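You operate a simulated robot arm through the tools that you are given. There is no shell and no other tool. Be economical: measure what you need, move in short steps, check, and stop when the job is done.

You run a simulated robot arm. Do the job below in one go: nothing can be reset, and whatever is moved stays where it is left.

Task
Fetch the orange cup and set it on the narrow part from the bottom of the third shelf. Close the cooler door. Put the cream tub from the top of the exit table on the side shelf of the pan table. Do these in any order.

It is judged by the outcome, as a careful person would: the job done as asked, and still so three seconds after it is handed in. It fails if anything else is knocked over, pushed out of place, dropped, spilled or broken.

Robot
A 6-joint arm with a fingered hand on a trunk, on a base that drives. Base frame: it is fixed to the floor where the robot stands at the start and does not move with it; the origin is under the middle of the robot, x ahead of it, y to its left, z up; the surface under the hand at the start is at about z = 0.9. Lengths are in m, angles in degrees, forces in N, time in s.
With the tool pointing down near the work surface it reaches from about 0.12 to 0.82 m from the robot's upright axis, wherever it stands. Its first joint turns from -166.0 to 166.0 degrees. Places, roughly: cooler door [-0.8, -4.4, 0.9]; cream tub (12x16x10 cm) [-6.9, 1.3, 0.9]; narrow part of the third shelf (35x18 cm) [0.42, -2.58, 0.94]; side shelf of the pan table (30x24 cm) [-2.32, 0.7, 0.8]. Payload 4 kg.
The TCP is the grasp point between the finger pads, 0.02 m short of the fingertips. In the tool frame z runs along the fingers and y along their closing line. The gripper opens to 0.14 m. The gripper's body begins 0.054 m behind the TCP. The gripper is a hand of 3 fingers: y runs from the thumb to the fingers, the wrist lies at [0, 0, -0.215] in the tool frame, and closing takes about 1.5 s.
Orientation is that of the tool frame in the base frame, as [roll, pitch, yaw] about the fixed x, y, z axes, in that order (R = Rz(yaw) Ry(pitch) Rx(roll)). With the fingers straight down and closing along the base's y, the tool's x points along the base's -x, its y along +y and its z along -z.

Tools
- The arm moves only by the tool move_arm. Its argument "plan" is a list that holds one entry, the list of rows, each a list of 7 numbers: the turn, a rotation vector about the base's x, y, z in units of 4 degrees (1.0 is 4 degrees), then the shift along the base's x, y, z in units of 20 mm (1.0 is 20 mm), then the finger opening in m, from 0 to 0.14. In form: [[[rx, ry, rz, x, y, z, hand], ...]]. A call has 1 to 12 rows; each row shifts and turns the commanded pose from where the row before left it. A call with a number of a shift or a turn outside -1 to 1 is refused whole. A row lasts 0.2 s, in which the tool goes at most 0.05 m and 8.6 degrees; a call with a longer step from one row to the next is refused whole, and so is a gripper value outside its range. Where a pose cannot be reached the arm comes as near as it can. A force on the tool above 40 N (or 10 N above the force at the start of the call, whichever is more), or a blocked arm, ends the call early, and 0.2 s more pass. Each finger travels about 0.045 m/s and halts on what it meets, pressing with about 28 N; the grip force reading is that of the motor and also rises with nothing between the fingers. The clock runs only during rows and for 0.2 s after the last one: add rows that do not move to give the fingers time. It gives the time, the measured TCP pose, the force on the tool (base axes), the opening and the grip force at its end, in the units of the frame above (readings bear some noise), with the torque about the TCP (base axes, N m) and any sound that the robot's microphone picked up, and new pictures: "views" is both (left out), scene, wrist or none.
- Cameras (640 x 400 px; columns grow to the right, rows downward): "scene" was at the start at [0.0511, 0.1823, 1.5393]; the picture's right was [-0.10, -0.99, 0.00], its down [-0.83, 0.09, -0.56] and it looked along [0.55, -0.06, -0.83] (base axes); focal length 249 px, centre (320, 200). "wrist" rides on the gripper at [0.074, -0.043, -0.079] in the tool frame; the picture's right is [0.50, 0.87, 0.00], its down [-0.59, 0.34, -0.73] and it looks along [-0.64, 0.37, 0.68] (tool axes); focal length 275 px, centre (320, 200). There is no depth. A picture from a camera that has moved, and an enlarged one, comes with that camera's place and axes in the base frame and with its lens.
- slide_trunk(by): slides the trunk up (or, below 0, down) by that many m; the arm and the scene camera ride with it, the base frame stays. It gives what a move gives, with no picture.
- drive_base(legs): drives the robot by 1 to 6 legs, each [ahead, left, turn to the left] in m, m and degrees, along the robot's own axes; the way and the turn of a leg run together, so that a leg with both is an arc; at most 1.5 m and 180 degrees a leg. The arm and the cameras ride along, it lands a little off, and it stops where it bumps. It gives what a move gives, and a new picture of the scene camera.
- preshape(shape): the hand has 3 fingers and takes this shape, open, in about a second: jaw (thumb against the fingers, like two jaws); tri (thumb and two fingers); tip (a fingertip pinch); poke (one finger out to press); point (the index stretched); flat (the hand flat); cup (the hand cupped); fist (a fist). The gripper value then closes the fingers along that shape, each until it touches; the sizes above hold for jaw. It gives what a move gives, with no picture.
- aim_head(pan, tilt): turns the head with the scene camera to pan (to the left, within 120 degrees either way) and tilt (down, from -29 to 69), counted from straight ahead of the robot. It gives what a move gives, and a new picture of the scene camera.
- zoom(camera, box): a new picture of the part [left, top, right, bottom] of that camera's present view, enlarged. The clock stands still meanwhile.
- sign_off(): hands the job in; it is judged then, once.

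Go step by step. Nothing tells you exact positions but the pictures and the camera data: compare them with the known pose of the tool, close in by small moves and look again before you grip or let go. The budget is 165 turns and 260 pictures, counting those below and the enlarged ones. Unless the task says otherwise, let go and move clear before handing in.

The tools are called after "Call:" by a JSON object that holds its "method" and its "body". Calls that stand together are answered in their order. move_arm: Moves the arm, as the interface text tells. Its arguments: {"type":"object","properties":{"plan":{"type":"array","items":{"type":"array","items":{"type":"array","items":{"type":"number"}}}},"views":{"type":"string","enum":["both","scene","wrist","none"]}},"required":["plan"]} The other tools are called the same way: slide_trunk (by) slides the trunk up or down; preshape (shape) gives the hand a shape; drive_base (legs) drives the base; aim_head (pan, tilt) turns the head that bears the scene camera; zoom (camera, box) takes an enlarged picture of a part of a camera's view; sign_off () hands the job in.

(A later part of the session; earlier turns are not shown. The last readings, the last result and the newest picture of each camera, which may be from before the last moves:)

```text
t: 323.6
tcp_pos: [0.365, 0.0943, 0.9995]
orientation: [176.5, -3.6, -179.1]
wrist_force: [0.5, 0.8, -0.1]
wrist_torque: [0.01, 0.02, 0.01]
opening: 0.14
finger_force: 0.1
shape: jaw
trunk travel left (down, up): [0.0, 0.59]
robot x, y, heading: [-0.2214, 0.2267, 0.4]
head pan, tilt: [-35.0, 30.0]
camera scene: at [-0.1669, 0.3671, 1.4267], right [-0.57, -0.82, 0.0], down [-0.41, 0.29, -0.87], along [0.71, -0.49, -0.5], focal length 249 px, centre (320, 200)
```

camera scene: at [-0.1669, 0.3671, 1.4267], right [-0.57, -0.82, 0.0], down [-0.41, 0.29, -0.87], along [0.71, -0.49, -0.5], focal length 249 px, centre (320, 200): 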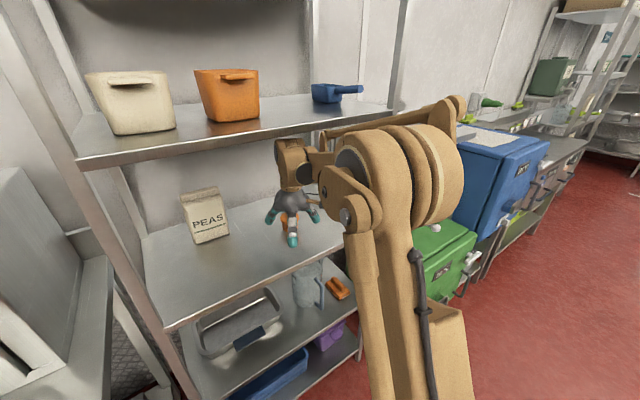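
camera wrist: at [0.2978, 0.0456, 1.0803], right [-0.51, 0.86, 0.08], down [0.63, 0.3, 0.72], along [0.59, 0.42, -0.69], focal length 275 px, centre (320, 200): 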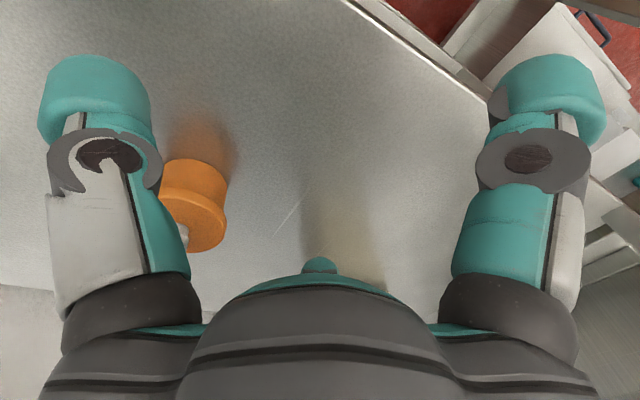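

The linkage rod is close to the upper board's lip, so I'll come in lower: I turn the hand so the gap between its two fingers faces the cup (thumb on the near side) and draw back first.

Call:
{"method": "move_arm", "body": {"plan": [[[-0.9, -0.9, 0, -0.5, -0.2, 0, 0.14], [0, 0, -1, -0.5, -0.2, 0, 0.14], [0, 0, -1, -0.5, -0.2, 0, 0.14], [0, 0, -1, -0.5, -0.2, 0, 0.14], [0, 0, -1, -0.5, -0.2, 0, 0.14], [0, 0, -1, -0.5, -0.2, 0, 0.14], [0, 0, -1, -0.5, -0.2, 0, 0.14], [0, 0, -1, -0.5, -0.2, 0, 0.14], [0, 0, -1, -0.5, -0.2, 0, 0.14], [0, 0, -1, -0.5, -0.2, 0, 0.14], [0, 0, -1, -0.5, -0.2, 0, 0.14], [0, 0, -1, 0, -0.2, 0, 0.14]]], "views": "none"}}

Call:
{"method": "move_arm", "body": {"plan": [[[0, 0, -1, 0, 0, 0, 0.14], [0, 0, -1, 0, 0, 0, 0.14], [0, 0, -1, 0, 0, 0, 0.14], [0, 0, -1, 0, 0, 0, 0.14], [0, 0, -1, 0, 0, 0, 0.14], [0, 0, -1, 0, 0, 0, 0.14], [0, 0, -1, 0, 0, 0, 0.14], [0, 0, -1, 0, 0, 0, 0.14], [0, 0, -1, 0, 0, 0, 0.14], [0, 0, -1, 0, 0, 0, 0.14], [0, 0, -1, 0, 0, 0, 0.14]]], "views": "both"}}

```text
t: 326.1
tcp_pos: [0.2558, 0.0467, 0.9988]
orientation: [-179.8, 0.0, 136.6]
wrist_force: [0.3, 0.0, 0.8]
wrist_torque: [0.0, 0.0, 0.01]
opening: 0.1401
finger_force: 0.0
shape: jaw
trunk travel left (down, up): [0.0, 0.59]
robot x, y, heading: [-0.2208, 0.2265, 0.3]
head pan, tilt: [-35.0, 30.0]
```

```text
t: 328.6
tcp_pos: [0.2561, 0.0453, 0.999]
orientation: [-179.9, -0.1, 92.6]
wrist_force: [-0.1, 0.6, 0.7]
wrist_torque: [-0.02, 0.0, -0.02]
opening: 0.1401
finger_force: 0.0
shape: jaw
trunk travel left (down, up): [0.0, 0.59]
robot x, y, heading: [-0.2223, 0.2282, 0.3]
head pan, tilt: [-35.0, 30.0]
camera scene: at [-0.1671, 0.3671, 1.4267], right [-0.57, -0.82, 0.0], down [-0.41, 0.29, -0.87], along [0.71, -0.49, -0.5], focal length 249 px, centre (320, 200)
camera wrist: at [0.21, 0.118, 1.0784], right [0.84, 0.54, 0.0], down [0.37, -0.57, 0.73], along [0.39, -0.62, -0.68], focal length 275 px, centre (320, 200)
```

scene: 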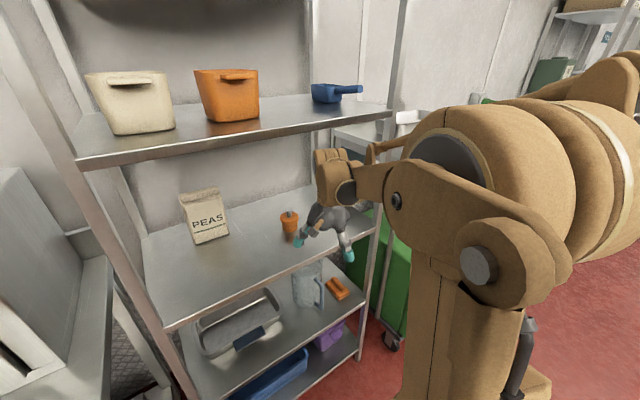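
wrist: 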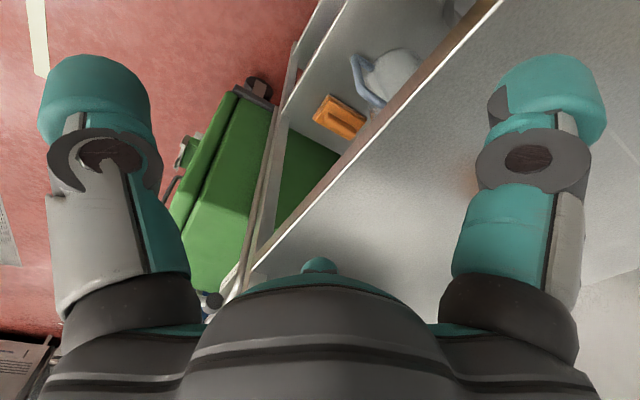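

I check the cup's position relative to the hand by zoom before lowering.

Call:
{"method": "zoom", "body": {"camera": "scene", "box": [240, 180, 380, 270]}}

Call:
{"method": "move_arm", "body": {"plan": [[[0, 0, 0, 0, 0, -1, 0.14], [0, 0, 0, 0, 0, -1, 0.14], [0, 0, 0, 0, 0, -0.7, 0.14], [0, 0, 0, 0.5, 0, 0, 0.14], [0, 0, 0, 1, 0, 0, 0.14], [0, 0, 0, 1, 0, 0, 0.14]]], "views": "both"}}

Call:
{"method": "zoom", "body": {"camera": "scene", "box": [240, 180, 380, 270]}}

```text
4.44 times, centred on (310, 225) of scene
camera zoom: at [-0.1671, 0.3671, 1.4267], right [-0.57, -0.82, 0.0], down [-0.41, 0.29, -0.87], along [0.71, -0.49, -0.5], focal length 1106 px, centre (364, 89)
```

zoom: 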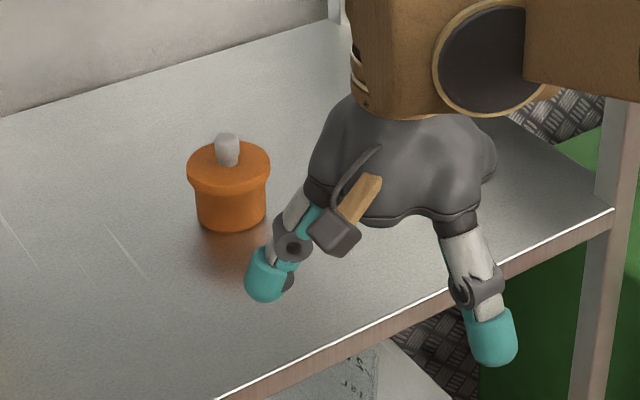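

```text
t: 329.9
tcp_pos: [0.3086, 0.0463, 0.9443]
orientation: [-179.8, 0.0, 92.8]
wrist_force: [0.1, 0.3, -0.4]
wrist_torque: [-0.03, -0.01, -0.01]
opening: 0.1401
finger_force: 0.0
shape: jaw
trunk travel left (down, up): [0.0, 0.59]
robot x, y, heading: [-0.2202, 0.2298, -0.0]
head pan, tilt: [-35.0, 30.0]
camera scene: at [-0.1668, 0.367, 1.4267], right [-0.57, -0.82, 0.0], down [-0.41, 0.29, -0.87], along [0.71, -0.49, -0.5], focal length 249 px, centre (320, 200)
camera wrist: at [0.2619, 0.1185, 1.0237], right [0.84, 0.54, 0.0], down [0.37, -0.57, 0.73], along [0.39, -0.62, -0.68], focal length 275 px, centre (320, 200)
```

scene: 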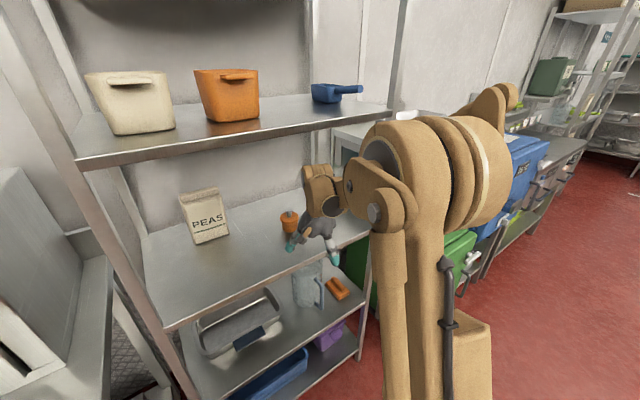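
wrist: 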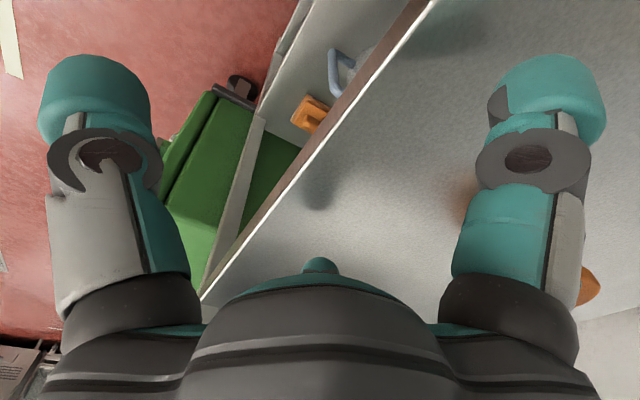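

```text
4.44 times, centred on (310, 225) of scene
camera zoom: at [-0.1668, 0.367, 1.4267], right [-0.57, -0.82, 0.0], down [-0.41, 0.29, -0.87], along [0.71, -0.49, -0.5], focal length 1106 px, centre (364, 89)
```

zoom: 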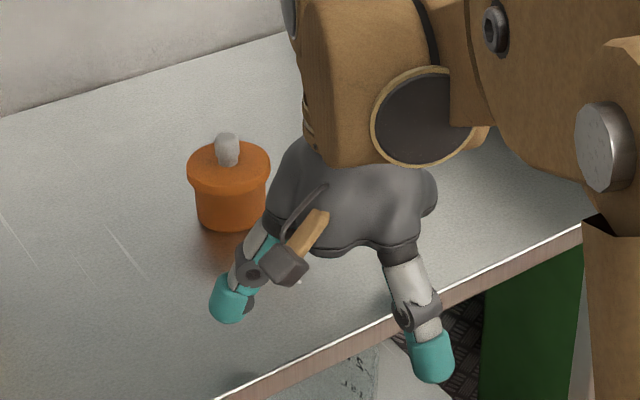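

Cup and hand are aligned (cup ≈ (0.479, 0.044)). I advance so the cup passes between the two fingers.

Call:
{"method": "move_arm", "body": {"plan": [[[0, 0, 0, 0.6, 0, -0.4, 0.14], [0, 0, 0, 1, 0, 0, 0.14], [0, 0, 0, 1, 0, 0, 0.14], [0, 0, 0, 1, 0, 0, 0.14], [0, 0, 0, 1, 0, 0, 0.14], [0, 0, 0, 0.8, -0.1, 0, 0.14]]], "views": "wrist"}}

Call:
{"method": "zoom", "body": {"camera": "scene", "box": [220, 130, 400, 270]}}

```text
t: 331.4
tcp_pos: [0.4155, 0.0425, 0.9354]
orientation: [-179.8, 0.0, 92.6]
wrist_force: [0.0, -0.9, -0.2]
wrist_torque: [0.01, 0.01, 0.01]
opening: 0.1399
finger_force: 0.1
shape: jaw
trunk travel left (down, up): [0.0, 0.59]
robot x, y, heading: [-0.222, 0.2287, 0.5]
head pan, tilt: [-35.0, 30.0]
camera wrist: at [0.3691, 0.1157, 1.0153], right [0.84, 0.54, 0.0], down [0.37, -0.57, 0.73], along [0.39, -0.62, -0.68], focal length 275 px, centre (320, 200)
```

wrist: 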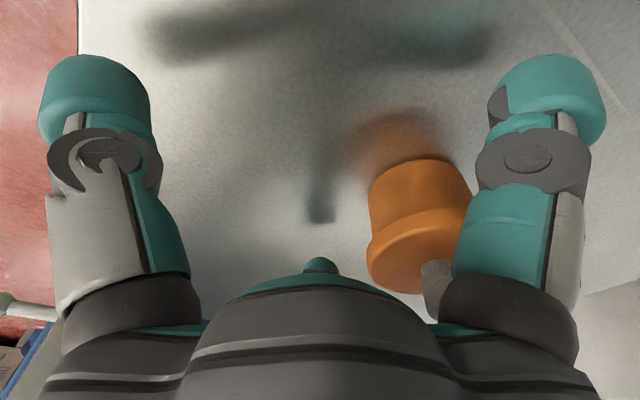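

```text
2.86 times, centred on (310, 200) of scene
camera zoom: at [-0.1668, 0.367, 1.4267], right [-0.57, -0.82, 0.0], down [-0.41, 0.29, -0.87], along [0.71, -0.49, -0.5], focal length 711 px, centre (349, 200)
```

zoom: 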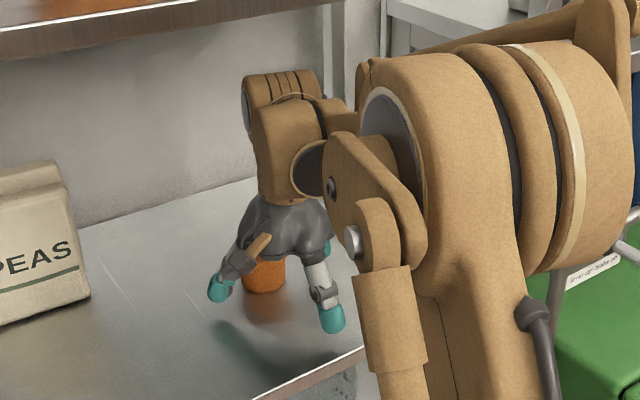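

Call:
{"method": "move_arm", "body": {"plan": [[[0, 0, 0, 0.8, 0.05, 0, 0.14], [0, 0, 0, 0.8, 0.05, 0, 0.14], [0, 0, 0, 0.8, 0, 0, 0.14], [0, 0, 0, 0.6, 0, 0, 0.14]]], "views": "wrist"}}

Call:
{"method": "zoom", "body": {"camera": "scene", "box": [220, 130, 400, 270]}}

```text
t: 332.4
tcp_pos: [0.476, 0.0451, 0.9369]
orientation: [-179.8, 0.1, 92.6]
wrist_force: [-0.4, 0.4, 0.9]
wrist_torque: [-0.01, 0.01, 0.01]
opening: 0.14
finger_force: 0.2
shape: jaw
trunk travel left (down, up): [0.0, 0.59]
robot x, y, heading: [-0.2255, 0.2263, 0.1]
head pan, tilt: [-35.0, 30.0]
camera wrist: at [0.4291, 0.1185, 1.0166], right [0.84, 0.54, 0.0], down [0.37, -0.57, 0.73], along [0.39, -0.62, -0.68], focal length 275 px, centre (320, 200)
```

wrist: 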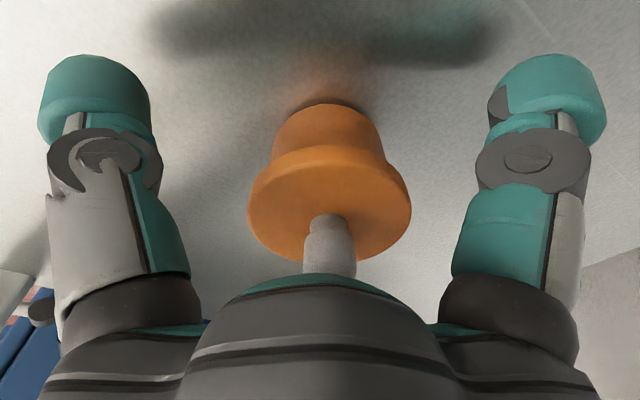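

```text
2.86 times, centred on (310, 200) of scene
camera zoom: at [-0.1668, 0.367, 1.4267], right [-0.57, -0.82, 0.0], down [-0.41, 0.29, -0.87], along [0.71, -0.49, -0.5], focal length 711 px, centre (349, 200)
```

zoom: 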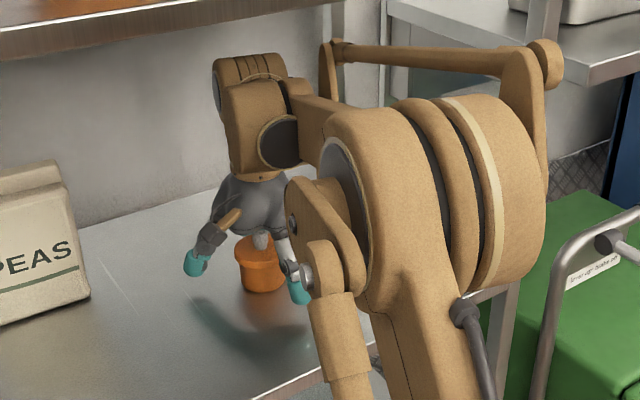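

The cup is centred in the hand. I close.

Call:
{"method": "move_arm", "body": {"plan": [[[0, 0, 0, 0, 0, 0, 0.12], [0, 0, 0, 0, 0, 0, 0.1], [0, 0, 0, 0, 0, 0, 0.08], [0, 0, 0, 0, 0, 0, 0.06], [0, 0, 0, 0, 0, 0, 0.04], [0, 0, 0, 0, 0, 0, 0.03], [0, 0, 0, 0, 0, 0, 0.03], [0, 0, 0, 0, 0, 0, 0.03], [0, 0, 0, 0, 0, 0, 0.03], [0, 0, 0, 0, 0, 0, 0.03]]], "views": "wrist"}}

Call:
{"method": "move_arm", "body": {"plan": [[[0, 0, 0, 0, 0, 0.3, 0.03], [0, 0, 0, 0, 0, 0.4, 0.03], [0, 0, 0, 0, 0, 0.3, 0.03], [0, 0, 0, 0, 0, 0, 0.03]]], "views": "wrist"}}

Call:
{"method": "zoom", "body": {"camera": "scene", "box": [220, 130, 400, 270]}}

```text
t: 334.6
tcp_pos: [0.4751, 0.0457, 0.9373]
orientation: [-179.9, 0.1, 92.8]
wrist_force: [0.5, 1.5, 0.0]
wrist_torque: [-0.02, 0.02, -0.02]
opening: 0.0466
finger_force: 28.4
shape: jaw
trunk travel left (down, up): [0.0, 0.59]
robot x, y, heading: [-0.222, 0.2274, 0.1]
head pan, tilt: [-35.0, 30.0]
camera wrist: at [0.4289, 0.1183, 1.0166], right [0.84, 0.54, 0.0], down [0.37, -0.57, 0.73], along [0.39, -0.62, -0.68], focal length 275 px, centre (320, 200)
```

wrist: 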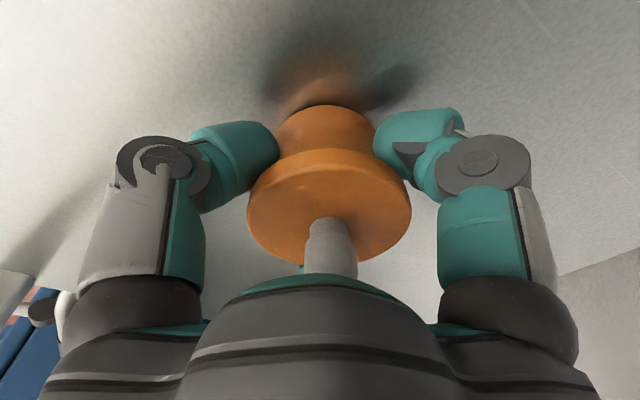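

```text
t: 335.6
tcp_pos: [0.4737, 0.0458, 0.9572]
orientation: [-179.7, 0.0, 92.7]
wrist_force: [0.2, -0.1, -0.2]
wrist_torque: [0.02, 0.01, 0.01]
opening: 0.0462
finger_force: 27.7
shape: jaw
trunk travel left (down, up): [0.0, 0.59]
robot x, y, heading: [-0.2179, 0.2293, 0.4]
head pan, tilt: [-35.0, 30.0]
camera wrist: at [0.4285, 0.1183, 1.0361], right [0.84, 0.54, 0.0], down [0.37, -0.57, 0.73], along [0.39, -0.62, -0.68], focal length 275 px, centre (320, 200)
```

wrist: 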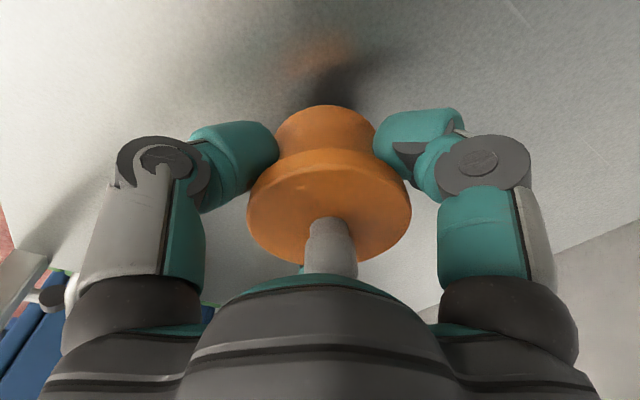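

```text
2.86 times, centred on (310, 200) of scene
camera zoom: at [-0.1669, 0.367, 1.4267], right [-0.57, -0.82, 0.0], down [-0.41, 0.29, -0.87], along [0.71, -0.49, -0.5], focal length 711 px, centre (349, 200)
```

zoom: 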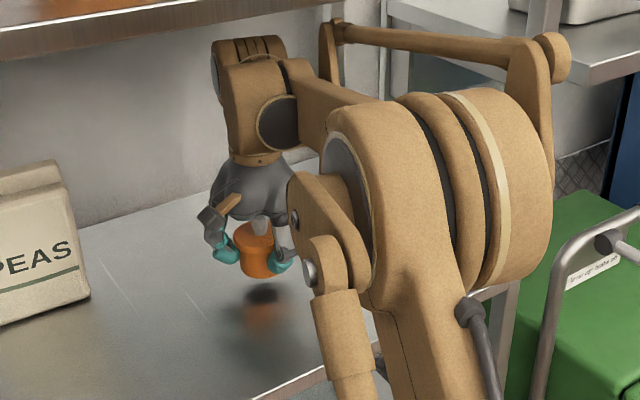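

The cup is lifted cleanly. I draw it straight back out of the rack.

Call:
{"method": "move_arm", "body": {"plan": [[[0, 0, 0, -0.5, 0, 0, 0.03], [0, 0, 0, -0.9, 0, 0, 0.03], [0, 0, 0, -0.9, 0, 0, 0.03], [0, 0, 0, -0.9, 0, 0, 0.03], [0, 0, 0, -0.9, 0, 0, 0.03], [0, 0, 0, -0.9, 0, 0, 0.03], [0, 0, 0, -0.9, 0, 0, 0.03], [0, 0, 0, -0.9, 0, 0, 0.03], [0, 0, 0, -0.9, 0, 0, 0.03], [0, 0, 0, -0.9, 0, 0, 0.03], [0, 0, 0, -0.9, 0, 0, 0.03], [0, 0, 0, -0.5, 0, 0, 0.03]]], "views": "scene"}}

Call:
{"method": "drive_base", "body": {"legs": [[-0.4, 0, 0]]}}

```text
t: 338.1
tcp_pos: [0.2748, 0.0447, 0.9553]
orientation: [-179.8, 0.0, 92.8]
wrist_force: [0.2, 0.0, 0.6]
wrist_torque: [-0.01, 0.02, -0.02]
opening: 0.0462
finger_force: 28.5
shape: jaw
trunk travel left (down, up): [0.0, 0.59]
robot x, y, heading: [-0.2219, 0.2311, 0.4]
head pan, tilt: [-35.0, 30.0]
camera scene: at [-0.1671, 0.3671, 1.4267], right [-0.57, -0.82, 0.0], down [-0.41, 0.29, -0.87], along [0.71, -0.49, -0.5], focal length 249 px, centre (320, 200)
```

scene: 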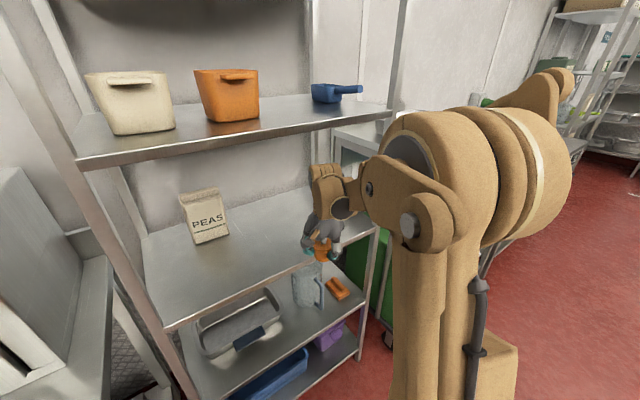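

```text
t: 340.6
tcp_pos: [-0.1195, 0.0432, 0.9559]
orientation: [-179.9, 0.0, 92.7]
wrist_force: [0.0, 0.0, 0.2]
wrist_torque: [0.02, -0.03, 0.01]
opening: 0.046
finger_force: 28.2
shape: jaw
trunk travel left (down, up): [0.0, 0.59]
robot x, y, heading: [-0.6136, 0.2275, 0.1]
head pan, tilt: [-35.0, 30.0]
camera scene: at [-0.5611, 0.3658, 1.4267], right [-0.57, -0.82, 0.0], down [-0.41, 0.29, -0.87], along [0.71, -0.49, -0.5], focal length 249 px, centre (320, 200)
```

scene: 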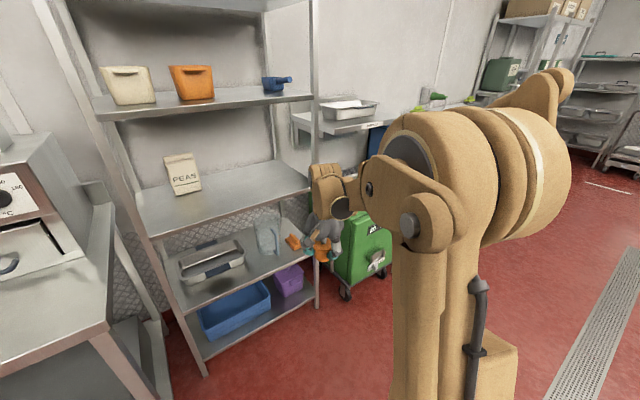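

Cup in hand. The target spot will be the bare strip in front of the black disc, entered between the posts; to keep the elbow clear I swing the arm to the right side first, in the open.

Call:
{"method": "move_arm", "body": {"plan": [[[0, 0, 0, -0.3, -0.7, 0, 0.03], [0, 0, 0, -0.6, -1, 0, 0.03], [0, 0, 0, -0.6, -1.0, 0, 0.03], [0, 0, 0, -0.6, -1.0, 0, 0.03], [0, 0, 0, -0.6, -1.0, 0, 0.03], [0, 0, 0, -0.6, -1.0, 0, 0.03], [0, 0, 0, -0.6, -1.0, 0, 0.03], [0, 0, 0, -0.6, -1.0, 0, 0.03], [0, 0, 0, -0.6, -1.0, 0, 0.03], [0, 0, 0, -0.6, -1.0, 0, 0.03], [0, 0, 0, -0.6, -1.0, 0, 0.03], [0, 0, 0, -0.6, -1.0, 0.5, 0.03]]], "views": "none"}}

Call:
{"method": "move_arm", "body": {"plan": [[[0, 0, 0, -0.5, -1.0, 0.5, 0.03], [0, 0, 0, 0, -1, 0.5, 0.03], [0, 0, 0, 0, -1, 0, 0.03], [0, 0, 0, 0, -1, 0, 0.03], [0, 0, 0, 0, 0, 0, 0.03]]], "views": "both"}}

```text
t: 343.2
tcp_pos: [-0.2554, -0.1912, 0.9673]
orientation: [-179.7, 0.0, 92.7]
wrist_force: [-0.7, -0.3, -0.8]
wrist_torque: [0.03, 0.0, 0.02]
opening: 0.0461
finger_force: 28.2
shape: jaw
trunk travel left (down, up): [0.0, 0.59]
robot x, y, heading: [-0.614, 0.226, 0.0]
head pan, tilt: [-35.0, 30.0]
```

```text
t: 344.4
tcp_pos: [-0.2663, -0.2692, 0.9862]
orientation: [-179.8, 0.0, 92.7]
wrist_force: [0.0, 0.9, -0.1]
wrist_torque: [-0.01, 0.0, 0.01]
opening: 0.0463
finger_force: 28.0
shape: jaw
trunk travel left (down, up): [0.0, 0.59]
robot x, y, heading: [-0.6159, 0.2301, 0.3]
head pan, tilt: [-35.0, 30.0]
camera scene: at [-0.561, 0.3655, 1.4268], right [-0.57, -0.82, 0.0], down [-0.41, 0.29, -0.87], along [0.71, -0.49, -0.5], focal length 249 px, centre (320, 200)
camera wrist: at [-0.3126, -0.1977, 1.0661], right [0.84, 0.54, 0.0], down [0.37, -0.57, 0.73], along [0.39, -0.62, -0.68], focal length 275 px, centre (320, 200)
```

scene: 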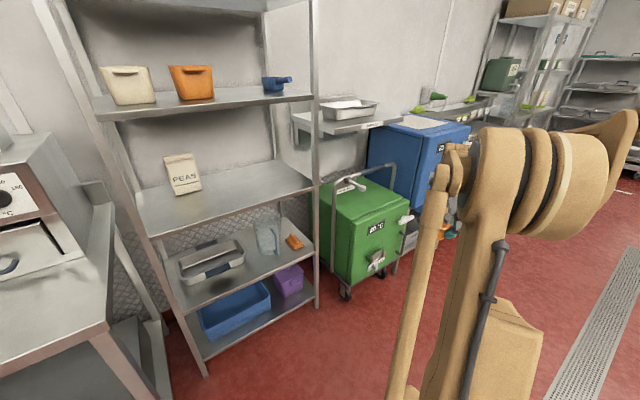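
wrist: 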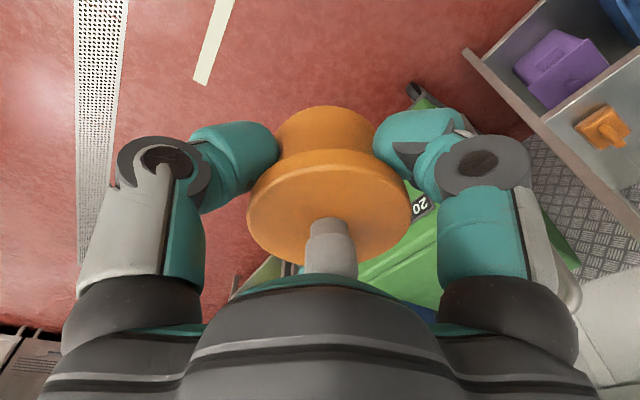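

Call:
{"method": "drive_base", "body": {"legs": [[0, -1.14, 0], [0, -1.14, 0]]}}

Call:
{"method": "aim_head", "body": {"pan": -20, "tilt": 25}}

Call:
{"method": "zoom", "body": {"camera": "scene", "box": [200, 80, 440, 230]}}

```text
t: 355.6
tcp_pos: [-0.2071, -2.5278, 0.9847]
orientation: [-179.8, -0.1, 94.3]
wrist_force: [0.2, -0.1, 0.1]
wrist_torque: [-0.01, 0.0, 0.0]
opening: 0.0463
finger_force: 28.3
shape: jaw
trunk travel left (down, up): [0.0, 0.59]
robot x, y, heading: [-0.5675, -2.0372, 1.8]
head pan, tilt: [-35.0, 30.0]
camera scene: at [-0.5195, -1.9008, 1.4267], right [-0.55, -0.84, 0.0], down [-0.42, 0.27, -0.87], along [0.72, -0.47, -0.5], focal length 249 px, centre (320, 200)
```

scene: 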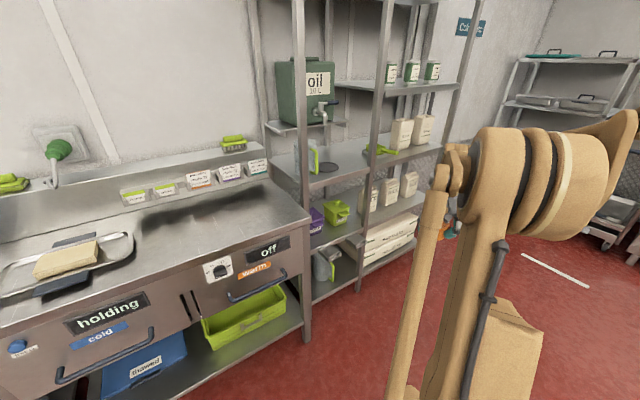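

```text
t: 356.4
tcp_pos: [-0.2068, -2.5266, 0.9853]
orientation: [-179.8, 0.0, 94.3]
wrist_force: [-0.4, -0.4, 0.5]
wrist_torque: [0.04, 0.01, -0.03]
opening: 0.0461
finger_force: 27.8
shape: jaw
trunk travel left (down, up): [0.0, 0.59]
robot x, y, heading: [-0.5714, -2.0403, 1.9]
head pan, tilt: [-20.0, 25.0]
camera scene: at [-0.5077, -1.8801, 1.4347], right [-0.31, -0.95, 0.0], down [-0.4, 0.13, -0.91], along [0.86, -0.28, -0.42], focal length 249 px, centre (320, 200)
```

scene: 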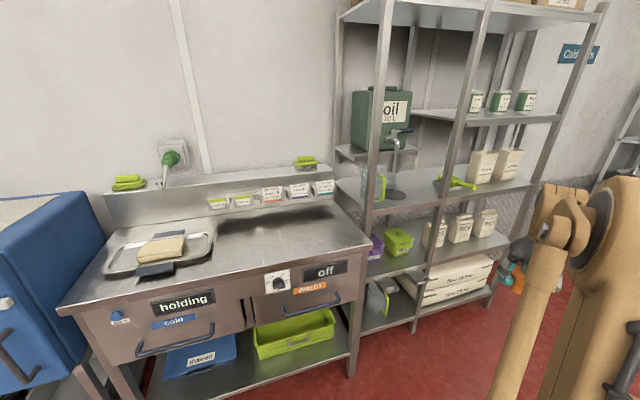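

```text
2.67 times, centred on (320, 155) of scene
camera zoom: at [-0.5077, -1.8801, 1.4347], right [-0.31, -0.95, 0.0], down [-0.4, 0.13, -0.91], along [0.86, -0.28, -0.42], focal length 664 px, centre (320, 320)
```

zoom: 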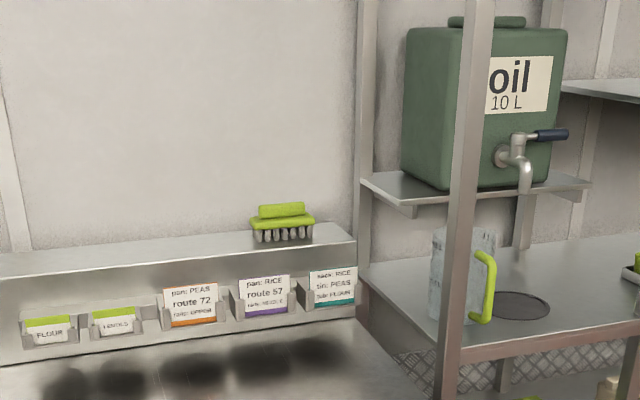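

The disc spans roughly x 0.385–0.51, y -2.64..-2.51, so I choose the bare spot in front-right of it, about (0.357, -2.62). I drive up so the hand faces the bay.

Call:
{"method": "drive_base", "body": {"legs": [[0.0, -0.07, -1.9], [0.34, 0, 0]]}}

Call:
{"method": "aim_head", "body": {"pan": -30, "tilt": 40}}

Call:
{"method": "aim_head", "body": {"pan": -55, "tilt": 40}}

```text
t: 359.2
tcp_pos: [0.1244, -2.6085, 0.9865]
orientation: [-179.8, 0.0, 92.6]
wrist_force: [-0.6, -0.3, -1.5]
wrist_torque: [-0.04, -0.03, 0.01]
opening: 0.0462
finger_force: 28.0
shape: jaw
trunk travel left (down, up): [0.0, 0.59]
robot x, y, heading: [-0.2273, -2.1087, -0.1]
head pan, tilt: [-20.0, 25.0]
camera scene: at [-0.1569, -1.9526, 1.4347], right [-0.34, -0.94, 0.0], down [-0.4, 0.14, -0.91], along [0.85, -0.31, -0.42], focal length 249 px, centre (320, 200)
```

scene: 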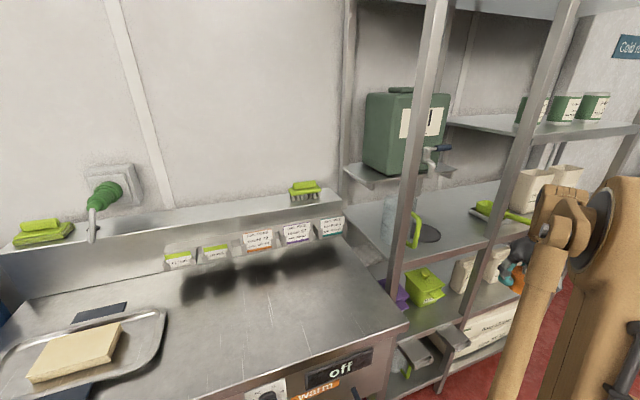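

```text
t: 360.0
tcp_pos: [0.1228, -2.609, 0.9864]
orientation: [-179.7, 0.0, 92.6]
wrist_force: [-0.4, 0.5, -0.4]
wrist_torque: [0.03, -0.06, -0.02]
opening: 0.0461
finger_force: 27.8
shape: jaw
trunk travel left (down, up): [0.0, 0.59]
robot x, y, heading: [-0.2257, -2.108, -0.1]
head pan, tilt: [-30.0, 40.0]
camera scene: at [-0.17, -1.9636, 1.4115], right [-0.5, -0.87, 0.0], down [-0.56, 0.32, -0.77], along [0.66, -0.38, -0.64], focal length 249 px, centre (320, 200)
```

scene: 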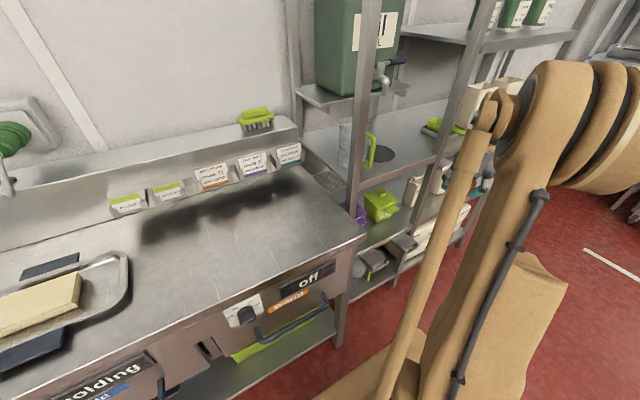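

```text
t: 360.9
tcp_pos: [0.1233, -2.61, 0.9867]
orientation: [-179.8, 0.1, 92.5]
wrist_force: [0.4, -0.6, 0.3]
wrist_torque: [-0.01, 0.01, 0.0]
opening: 0.0461
finger_force: 27.8
shape: jaw
trunk travel left (down, up): [0.0, 0.59]
robot x, y, heading: [-0.2251, -2.1086, 0.1]
head pan, tilt: [-55.0, 40.0]
camera scene: at [-0.1948, -1.9907, 1.4114], right [-0.82, -0.57, 0.0], down [-0.37, 0.53, -0.77], along [0.44, -0.63, -0.64], focal length 249 px, centre (320, 200)
```

scene: 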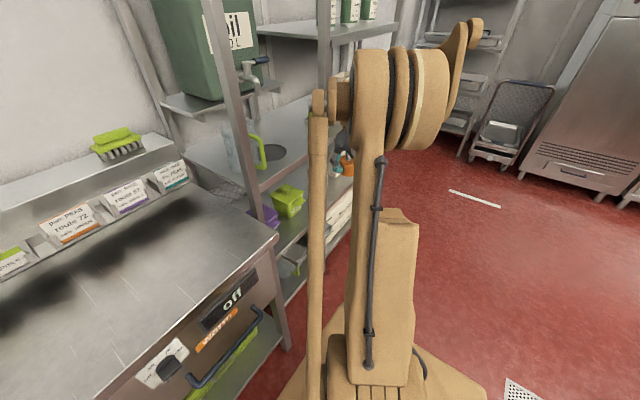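

The elbow hides the hand from the head camera, so I advance in short steps using the wrist view, a bit higher for clearance.

Call:
{"method": "move_arm", "body": {"plan": [[[0, 0, 0, 0.3, 0, 0.7, 0.03], [0, 0, 0, 0.8, 0, 0.6, 0.03], [0, 0, 0, 0.8, 0, 0, 0.03], [0, 0, 0, 0.8, 0, 0, 0.03], [0, 0, 0, 0.8, 0, 0, 0.03], [0, 0, 0, 0.8, 0, 0, 0.03]]], "views": "both"}}

Call:
{"method": "aim_head", "body": {"pan": -25, "tilt": 25}}

```text
t: 362.3
tcp_pos: [0.2102, -2.6091, 1.0117]
orientation: [-179.8, 0.0, 92.5]
wrist_force: [-0.4, 0.1, -0.4]
wrist_torque: [-0.01, -0.02, 0.01]
opening: 0.0464
finger_force: 28.2
shape: jaw
trunk travel left (down, up): [0.0, 0.59]
robot x, y, heading: [-0.2214, -2.1136, 0.1]
head pan, tilt: [-55.0, 40.0]
camera scene: at [-0.1947, -1.9909, 1.4114], right [-0.82, -0.57, 0.0], down [-0.37, 0.53, -0.77], along [0.44, -0.63, -0.64], focal length 249 px, centre (320, 200)
camera wrist: at [0.1645, -2.5366, 1.0917], right [0.84, 0.54, 0.0], down [0.37, -0.57, 0.73], along [0.39, -0.62, -0.68], focal length 275 px, centre (320, 200)
```

scene: 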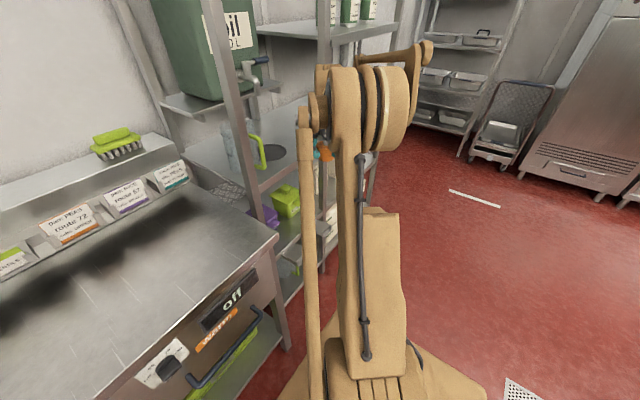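
wrist: 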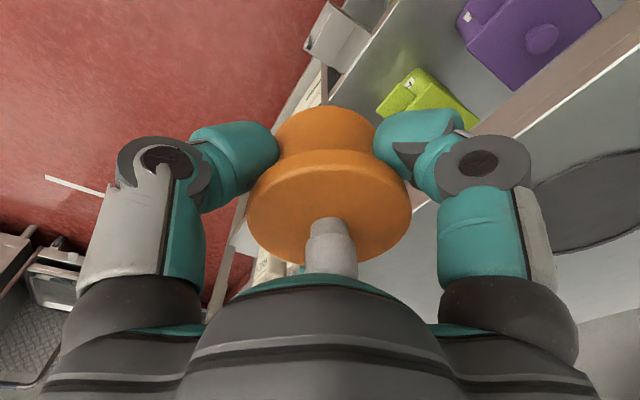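

```text
t: 363.2
tcp_pos: [0.2106, -2.6081, 1.0123]
orientation: [-179.8, 0.0, 92.6]
wrist_force: [-0.2, 0.0, -0.2]
wrist_torque: [0.01, 0.04, -0.03]
opening: 0.046
finger_force: 27.9
shape: jaw
trunk travel left (down, up): [0.0, 0.59]
robot x, y, heading: [-0.2243, -2.1123, 0.3]
head pan, tilt: [-25.0, 25.0]
camera scene: at [-0.1601, -1.9601, 1.4347], right [-0.42, -0.91, 0.0], down [-0.38, 0.18, -0.91], along [0.82, -0.38, -0.42], focal length 249 px, centre (320, 200)
```

scene: 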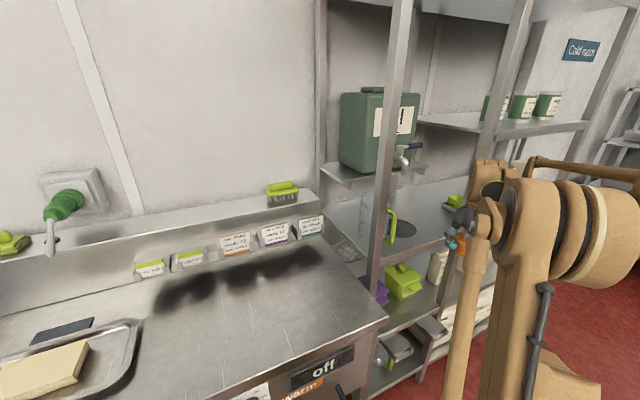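

Re-checking the geometry, the forearm sits near the hand's own y, so the mid post should clear. I advance in two short steps, checking the base pose for any sign of contact.

Call:
{"method": "move_arm", "body": {"plan": [[[0, 0, 0, 0.6, 0, 0, 0.03], [0, 0, 0, 0.7, 0, 0, 0.03], [0, 0, 0, 0.7, 0, 0, 0.03], [0, 0, 0, 0.7, 0, 0, 0.03], [0, 0, 0, 0.5, 0, 0, 0.03]]], "views": "both"}}

Call:
{"method": "zoom", "body": {"camera": "scene", "box": [340, 120, 560, 270]}}

```text
t: 364.4
tcp_pos: [0.2731, -2.6086, 1.0123]
orientation: [-179.8, 0.0, 92.6]
wrist_force: [1.2, -0.2, -0.2]
wrist_torque: [0.01, 0.0, 0.0]
opening: 0.0461
finger_force: 27.5
shape: jaw
trunk travel left (down, up): [0.0, 0.59]
robot x, y, heading: [-0.224, -2.1115, 0.2]
head pan, tilt: [-25.0, 25.0]
camera scene: at [-0.1599, -1.9601, 1.4347], right [-0.42, -0.91, 0.0], down [-0.38, 0.18, -0.91], along [0.82, -0.38, -0.42], focal length 249 px, centre (320, 200)
camera wrist: at [0.2276, -2.5363, 1.0916], right [0.84, 0.54, 0.0], down [0.37, -0.57, 0.73], along [0.39, -0.62, -0.68], focal length 275 px, centre (320, 200)
```

scene: 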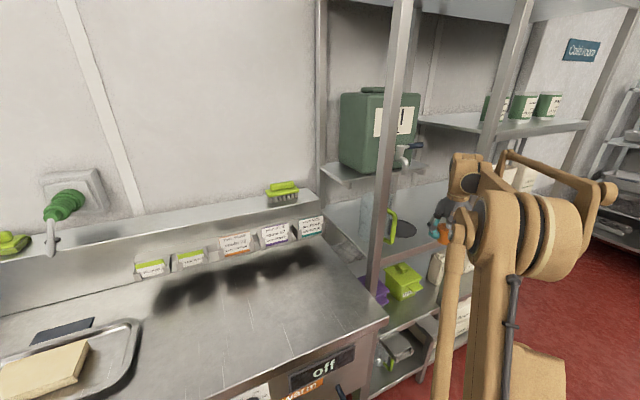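
wrist: 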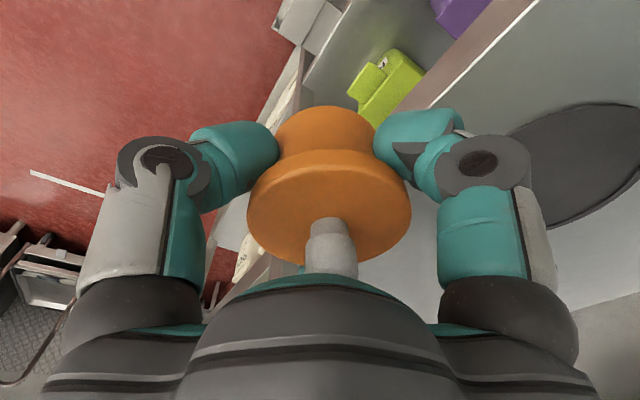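

```text
2.67 times, centred on (450, 195) of scene
camera zoom: at [-0.1599, -1.9601, 1.4347], right [-0.42, -0.91, 0.0], down [-0.38, 0.18, -0.91], along [0.82, -0.38, -0.42], focal length 664 px, centre (-27, 213)
```

zoom: 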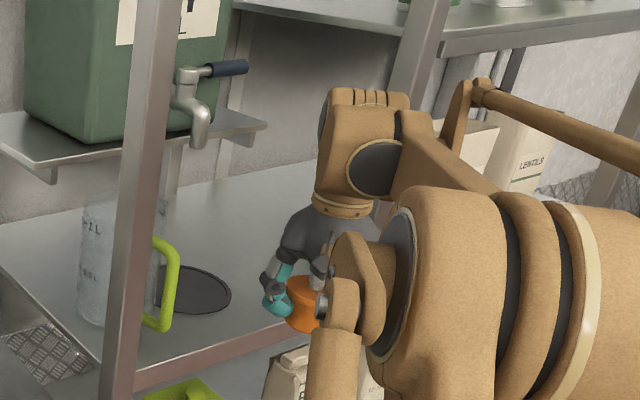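

I see the hand coming between the posts; the disc's front edge is x≈0.388 and the shelf edge 0.318. Target TCP (0.356, -2.60).

Call:
{"method": "move_arm", "body": {"plan": [[[0, 0, 0, 0.5, 0.3, 0, 0.03], [0, 0, 0, 0.7, 0.13, 0, 0.03], [0, 0, 0, 0.7, 0, 0, 0.03], [0, 0, 0, 0.7, 0, 0, 0.03]]], "views": "none"}}

Call:
{"method": "zoom", "body": {"camera": "scene", "box": [340, 120, 560, 270]}}

```text
t: 365.4
tcp_pos: [0.3253, -2.5997, 1.0124]
orientation: [-179.7, 0.0, 92.6]
wrist_force: [0.8, 0.2, -0.3]
wrist_torque: [0.02, -0.03, 0.02]
opening: 0.0462
finger_force: 27.9
shape: jaw
trunk travel left (down, up): [0.0, 0.59]
robot x, y, heading: [-0.2216, -2.1091, 0.1]
head pan, tilt: [-25.0, 25.0]
```

```text
2.67 times, centred on (450, 195) of scene
camera zoom: at [-0.1599, -1.9601, 1.4347], right [-0.42, -0.91, 0.0], down [-0.38, 0.18, -0.91], along [0.82, -0.38, -0.42], focal length 664 px, centre (-27, 213)
```

zoom: 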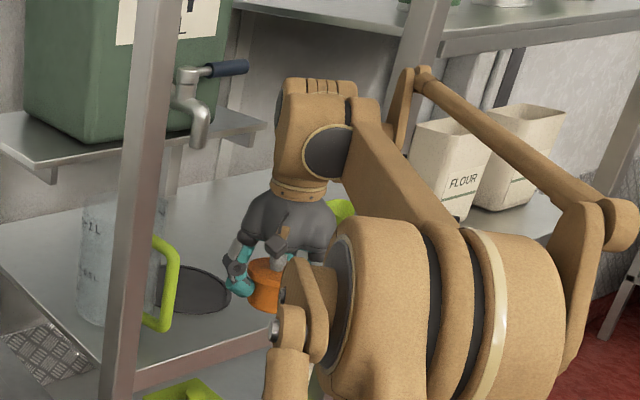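

Call:
{"method": "move_arm", "body": {"plan": [[[0, 0, 0, 0.5, 0, 0, 0.03], [0, 0, 0, 0.5, 0, 0, 0.03], [0, 0, 0, 0.5, 0, -0.3, 0.03], [0, 0, 0, 0, 0, -0.3, 0.03]]], "views": "wrist"}}

Call:
{"method": "zoom", "body": {"camera": "scene", "box": [360, 150, 500, 250]}}

```text
t: 366.4
tcp_pos: [0.3561, -2.6004, 1.0009]
orientation: [-179.7, 0.0, 92.5]
wrist_force: [-0.7, 0.6, -0.7]
wrist_torque: [0.0, 0.03, 0.0]
opening: 0.0462
finger_force: 28.0
shape: jaw
trunk travel left (down, up): [0.0, 0.59]
robot x, y, heading: [-0.2234, -2.1102, -0.1]
head pan, tilt: [-25.0, 25.0]
camera wrist: at [0.3099, -2.5276, 1.0804], right [0.84, 0.54, 0.0], down [0.37, -0.57, 0.73], along [0.39, -0.62, -0.68], focal length 275 px, centre (320, 200)
```

wrist: 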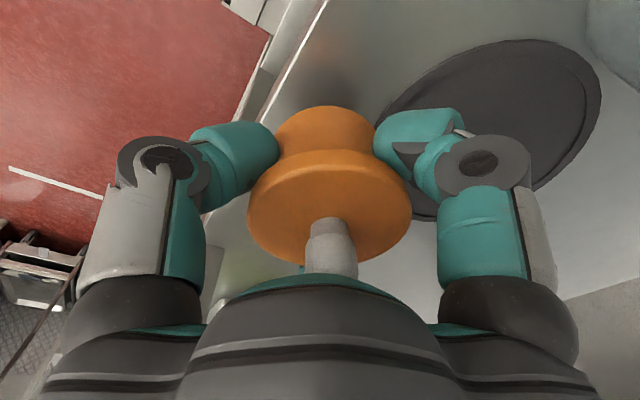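

```text
4.00 times, centred on (430, 200) of scene
camera zoom: at [-0.1599, -1.9601, 1.4347], right [-0.42, -0.91, 0.0], down [-0.38, 0.18, -0.91], along [0.82, -0.38, -0.42], focal length 996 px, centre (-120, 200)
```

zoom: 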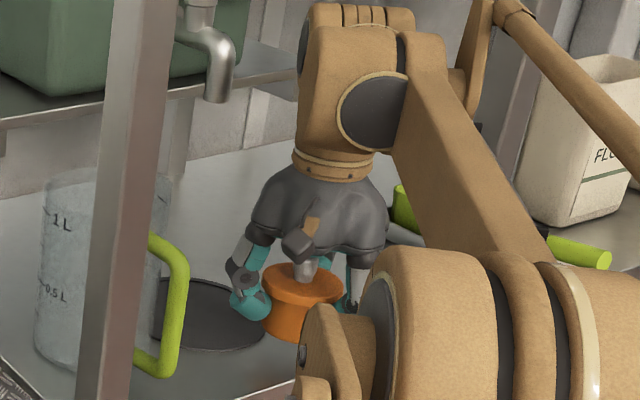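

A 1 cm shift to -y clears the disc completely; then I lower gently to contact.

Call:
{"method": "move_arm", "body": {"plan": [[[0, 0, 0, 0, -0.3, -0.2, 0.03], [0, 0, 0, 0, -0.3, -0.2, 0.03], [0, 0, 0, 0, 0, -0.2, 0.03], [0, 0, 0, 0, 0, 0, 0.03]]], "views": "none"}}

Call:
{"method": "zoom", "body": {"camera": "scene", "box": [380, 180, 480, 250]}}

Call:
{"method": "zoom", "body": {"camera": "wrist", "box": [160, 0, 640, 300]}}

```text
t: 367.4
tcp_pos: [0.3549, -2.6128, 0.9891]
orientation: [-179.9, 0.0, 92.7]
wrist_force: [-0.1, 0.4, 0.1]
wrist_torque: [-0.01, -0.01, 0.0]
opening: 0.046
finger_force: 28.5
shape: jaw
trunk travel left (down, up): [0.0, 0.59]
robot x, y, heading: [-0.2215, -2.1107, 0.3]
head pan, tilt: [-25.0, 25.0]
```

```text
5.71 times, centred on (430, 215) of scene
camera zoom: at [-0.16, -1.9601, 1.4347], right [-0.42, -0.91, 0.0], down [-0.38, 0.18, -0.91], along [0.82, -0.38, -0.42], focal length 1422 px, centre (-309, 114)
```

zoom: 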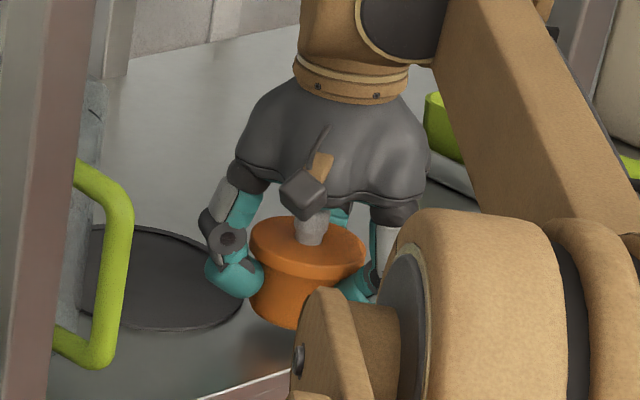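

```text
1.33 times, centred on (400, 150) of wrist
camera zoom: at [0.3098, -2.5407, 1.0688], right [0.84, 0.54, 0.0], down [0.37, -0.57, 0.73], along [0.39, -0.62, -0.68], focal length 367 px, centre (213, 267)
```

zoom: 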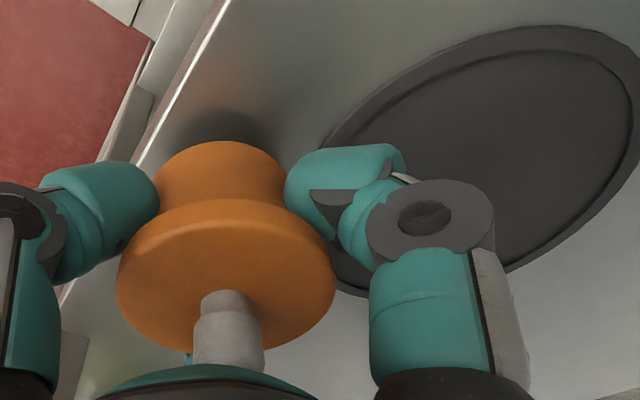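

Call:
{"method": "move_arm", "body": {"plan": [[[0, 0, 0, 0.05, 0, -0.2, 0.03], [0, 0, 0, 0, 0, -0.2, 0.03], [0, 0, 0, 0, 0, -0.15, 0.03], [0, 0, 0, 0, 0, 0, 0.03]]], "views": "none"}}

Call:
{"method": "zoom", "body": {"camera": "scene", "box": [380, 180, 480, 250]}}

```text
t: 368.4
tcp_pos: [0.3575, -2.6126, 0.9777]
orientation: [-179.8, 0.0, 92.6]
wrist_force: [0.4, 1.3, -0.5]
wrist_torque: [-0.02, -0.03, -0.04]
opening: 0.0462
finger_force: 28.1
shape: jaw
trunk travel left (down, up): [0.0, 0.59]
robot x, y, heading: [-0.2251, -2.1104, 0.2]
head pan, tilt: [-25.0, 25.0]
```

```text
5.71 times, centred on (430, 215) of scene
camera zoom: at [-0.16, -1.9601, 1.4347], right [-0.42, -0.91, 0.0], down [-0.38, 0.18, -0.91], along [0.82, -0.38, -0.42], focal length 1422 px, centre (-309, 114)
```

zoom: 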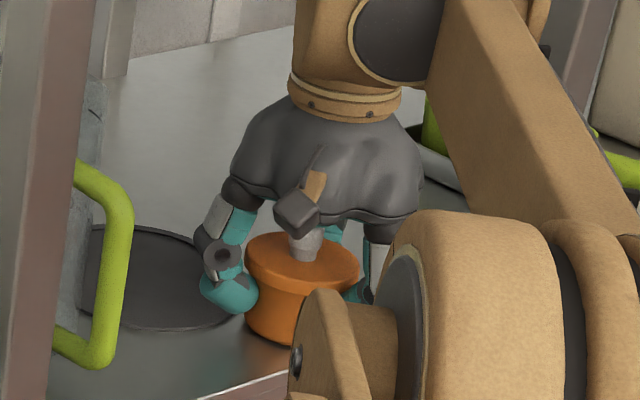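

Call:
{"method": "move_arm", "body": {"plan": [[[0, 0, 0, 0, 0, -0.12, 0.03], [0, 0, 0, 0, 0, -0.12, 0.03], [0, 0, 0, 0, 0, -0.12, 0.03], [0, 0, 0, 0, 0, 0, 0.03]]], "views": "none"}}

```text
t: 369.3
tcp_pos: [0.3562, -2.6114, 0.9736]
orientation: [180.0, 0.3, 92.4]
wrist_force: [5.4, -4.4, 28.0]
wrist_torque: [-0.01, -0.16, -0.06]
opening: 0.0483
finger_force: 27.5
shape: jaw
trunk travel left (down, up): [0.0, 0.59]
robot x, y, heading: [-0.2242, -2.1117, -0.1]
head pan, tilt: [-25.0, 25.0]
stopped in row 4: the force on the tool passed its limit at 41 N (the readings are from after the stop); the commanded pose is now the measured one
```

Firm contact with the shelf. I relieve 2 mm and open partly, slowly.

Call:
{"method": "move_arm", "body": {"plan": [[[0, 0, 0, 0, 0, 0.1, 0.045], [0, 0, 0, 0, 0, 0, 0.05], [0, 0, 0, 0, 0, 0, 0.055], [0, 0, 0, 0, 0, 0, 0.065], [0, 0, 0, 0, 0, 0, 0.075], [0, 0, 0, 0, 0, 0, 0.085], [0, 0, 0, 0, 0, 0, 0.085]]], "views": "wrist"}}

Call:
{"method": "zoom", "body": {"camera": "scene", "box": [380, 180, 480, 250]}}

```text
t: 370.9
tcp_pos: [0.3564, -2.6137, 0.9724]
orientation: [-179.9, -0.1, 92.6]
wrist_force: [-0.9, 0.3, -0.1]
wrist_torque: [-0.02, 0.0, -0.02]
opening: 0.0845
finger_force: 0.0
shape: jaw
trunk travel left (down, up): [0.0, 0.59]
robot x, y, heading: [-0.2238, -2.1078, 0.1]
head pan, tilt: [-25.0, 25.0]
camera wrist: at [0.3099, -2.5402, 1.0523], right [0.84, 0.54, 0.0], down [0.37, -0.57, 0.73], along [0.39, -0.62, -0.68], focal length 275 px, centre (320, 200)
```

wrist: 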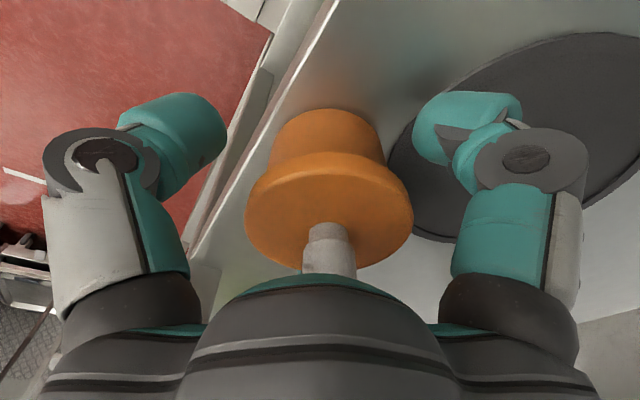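

```text
5.71 times, centred on (430, 215) of scene
camera zoom: at [-0.1598, -1.9602, 1.4347], right [-0.42, -0.91, 0.0], down [-0.38, 0.18, -0.91], along [0.82, -0.38, -0.42], focal length 1422 px, centre (-309, 114)
```

zoom: 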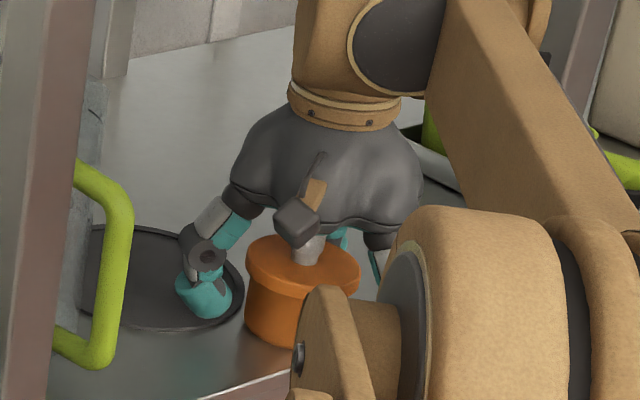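

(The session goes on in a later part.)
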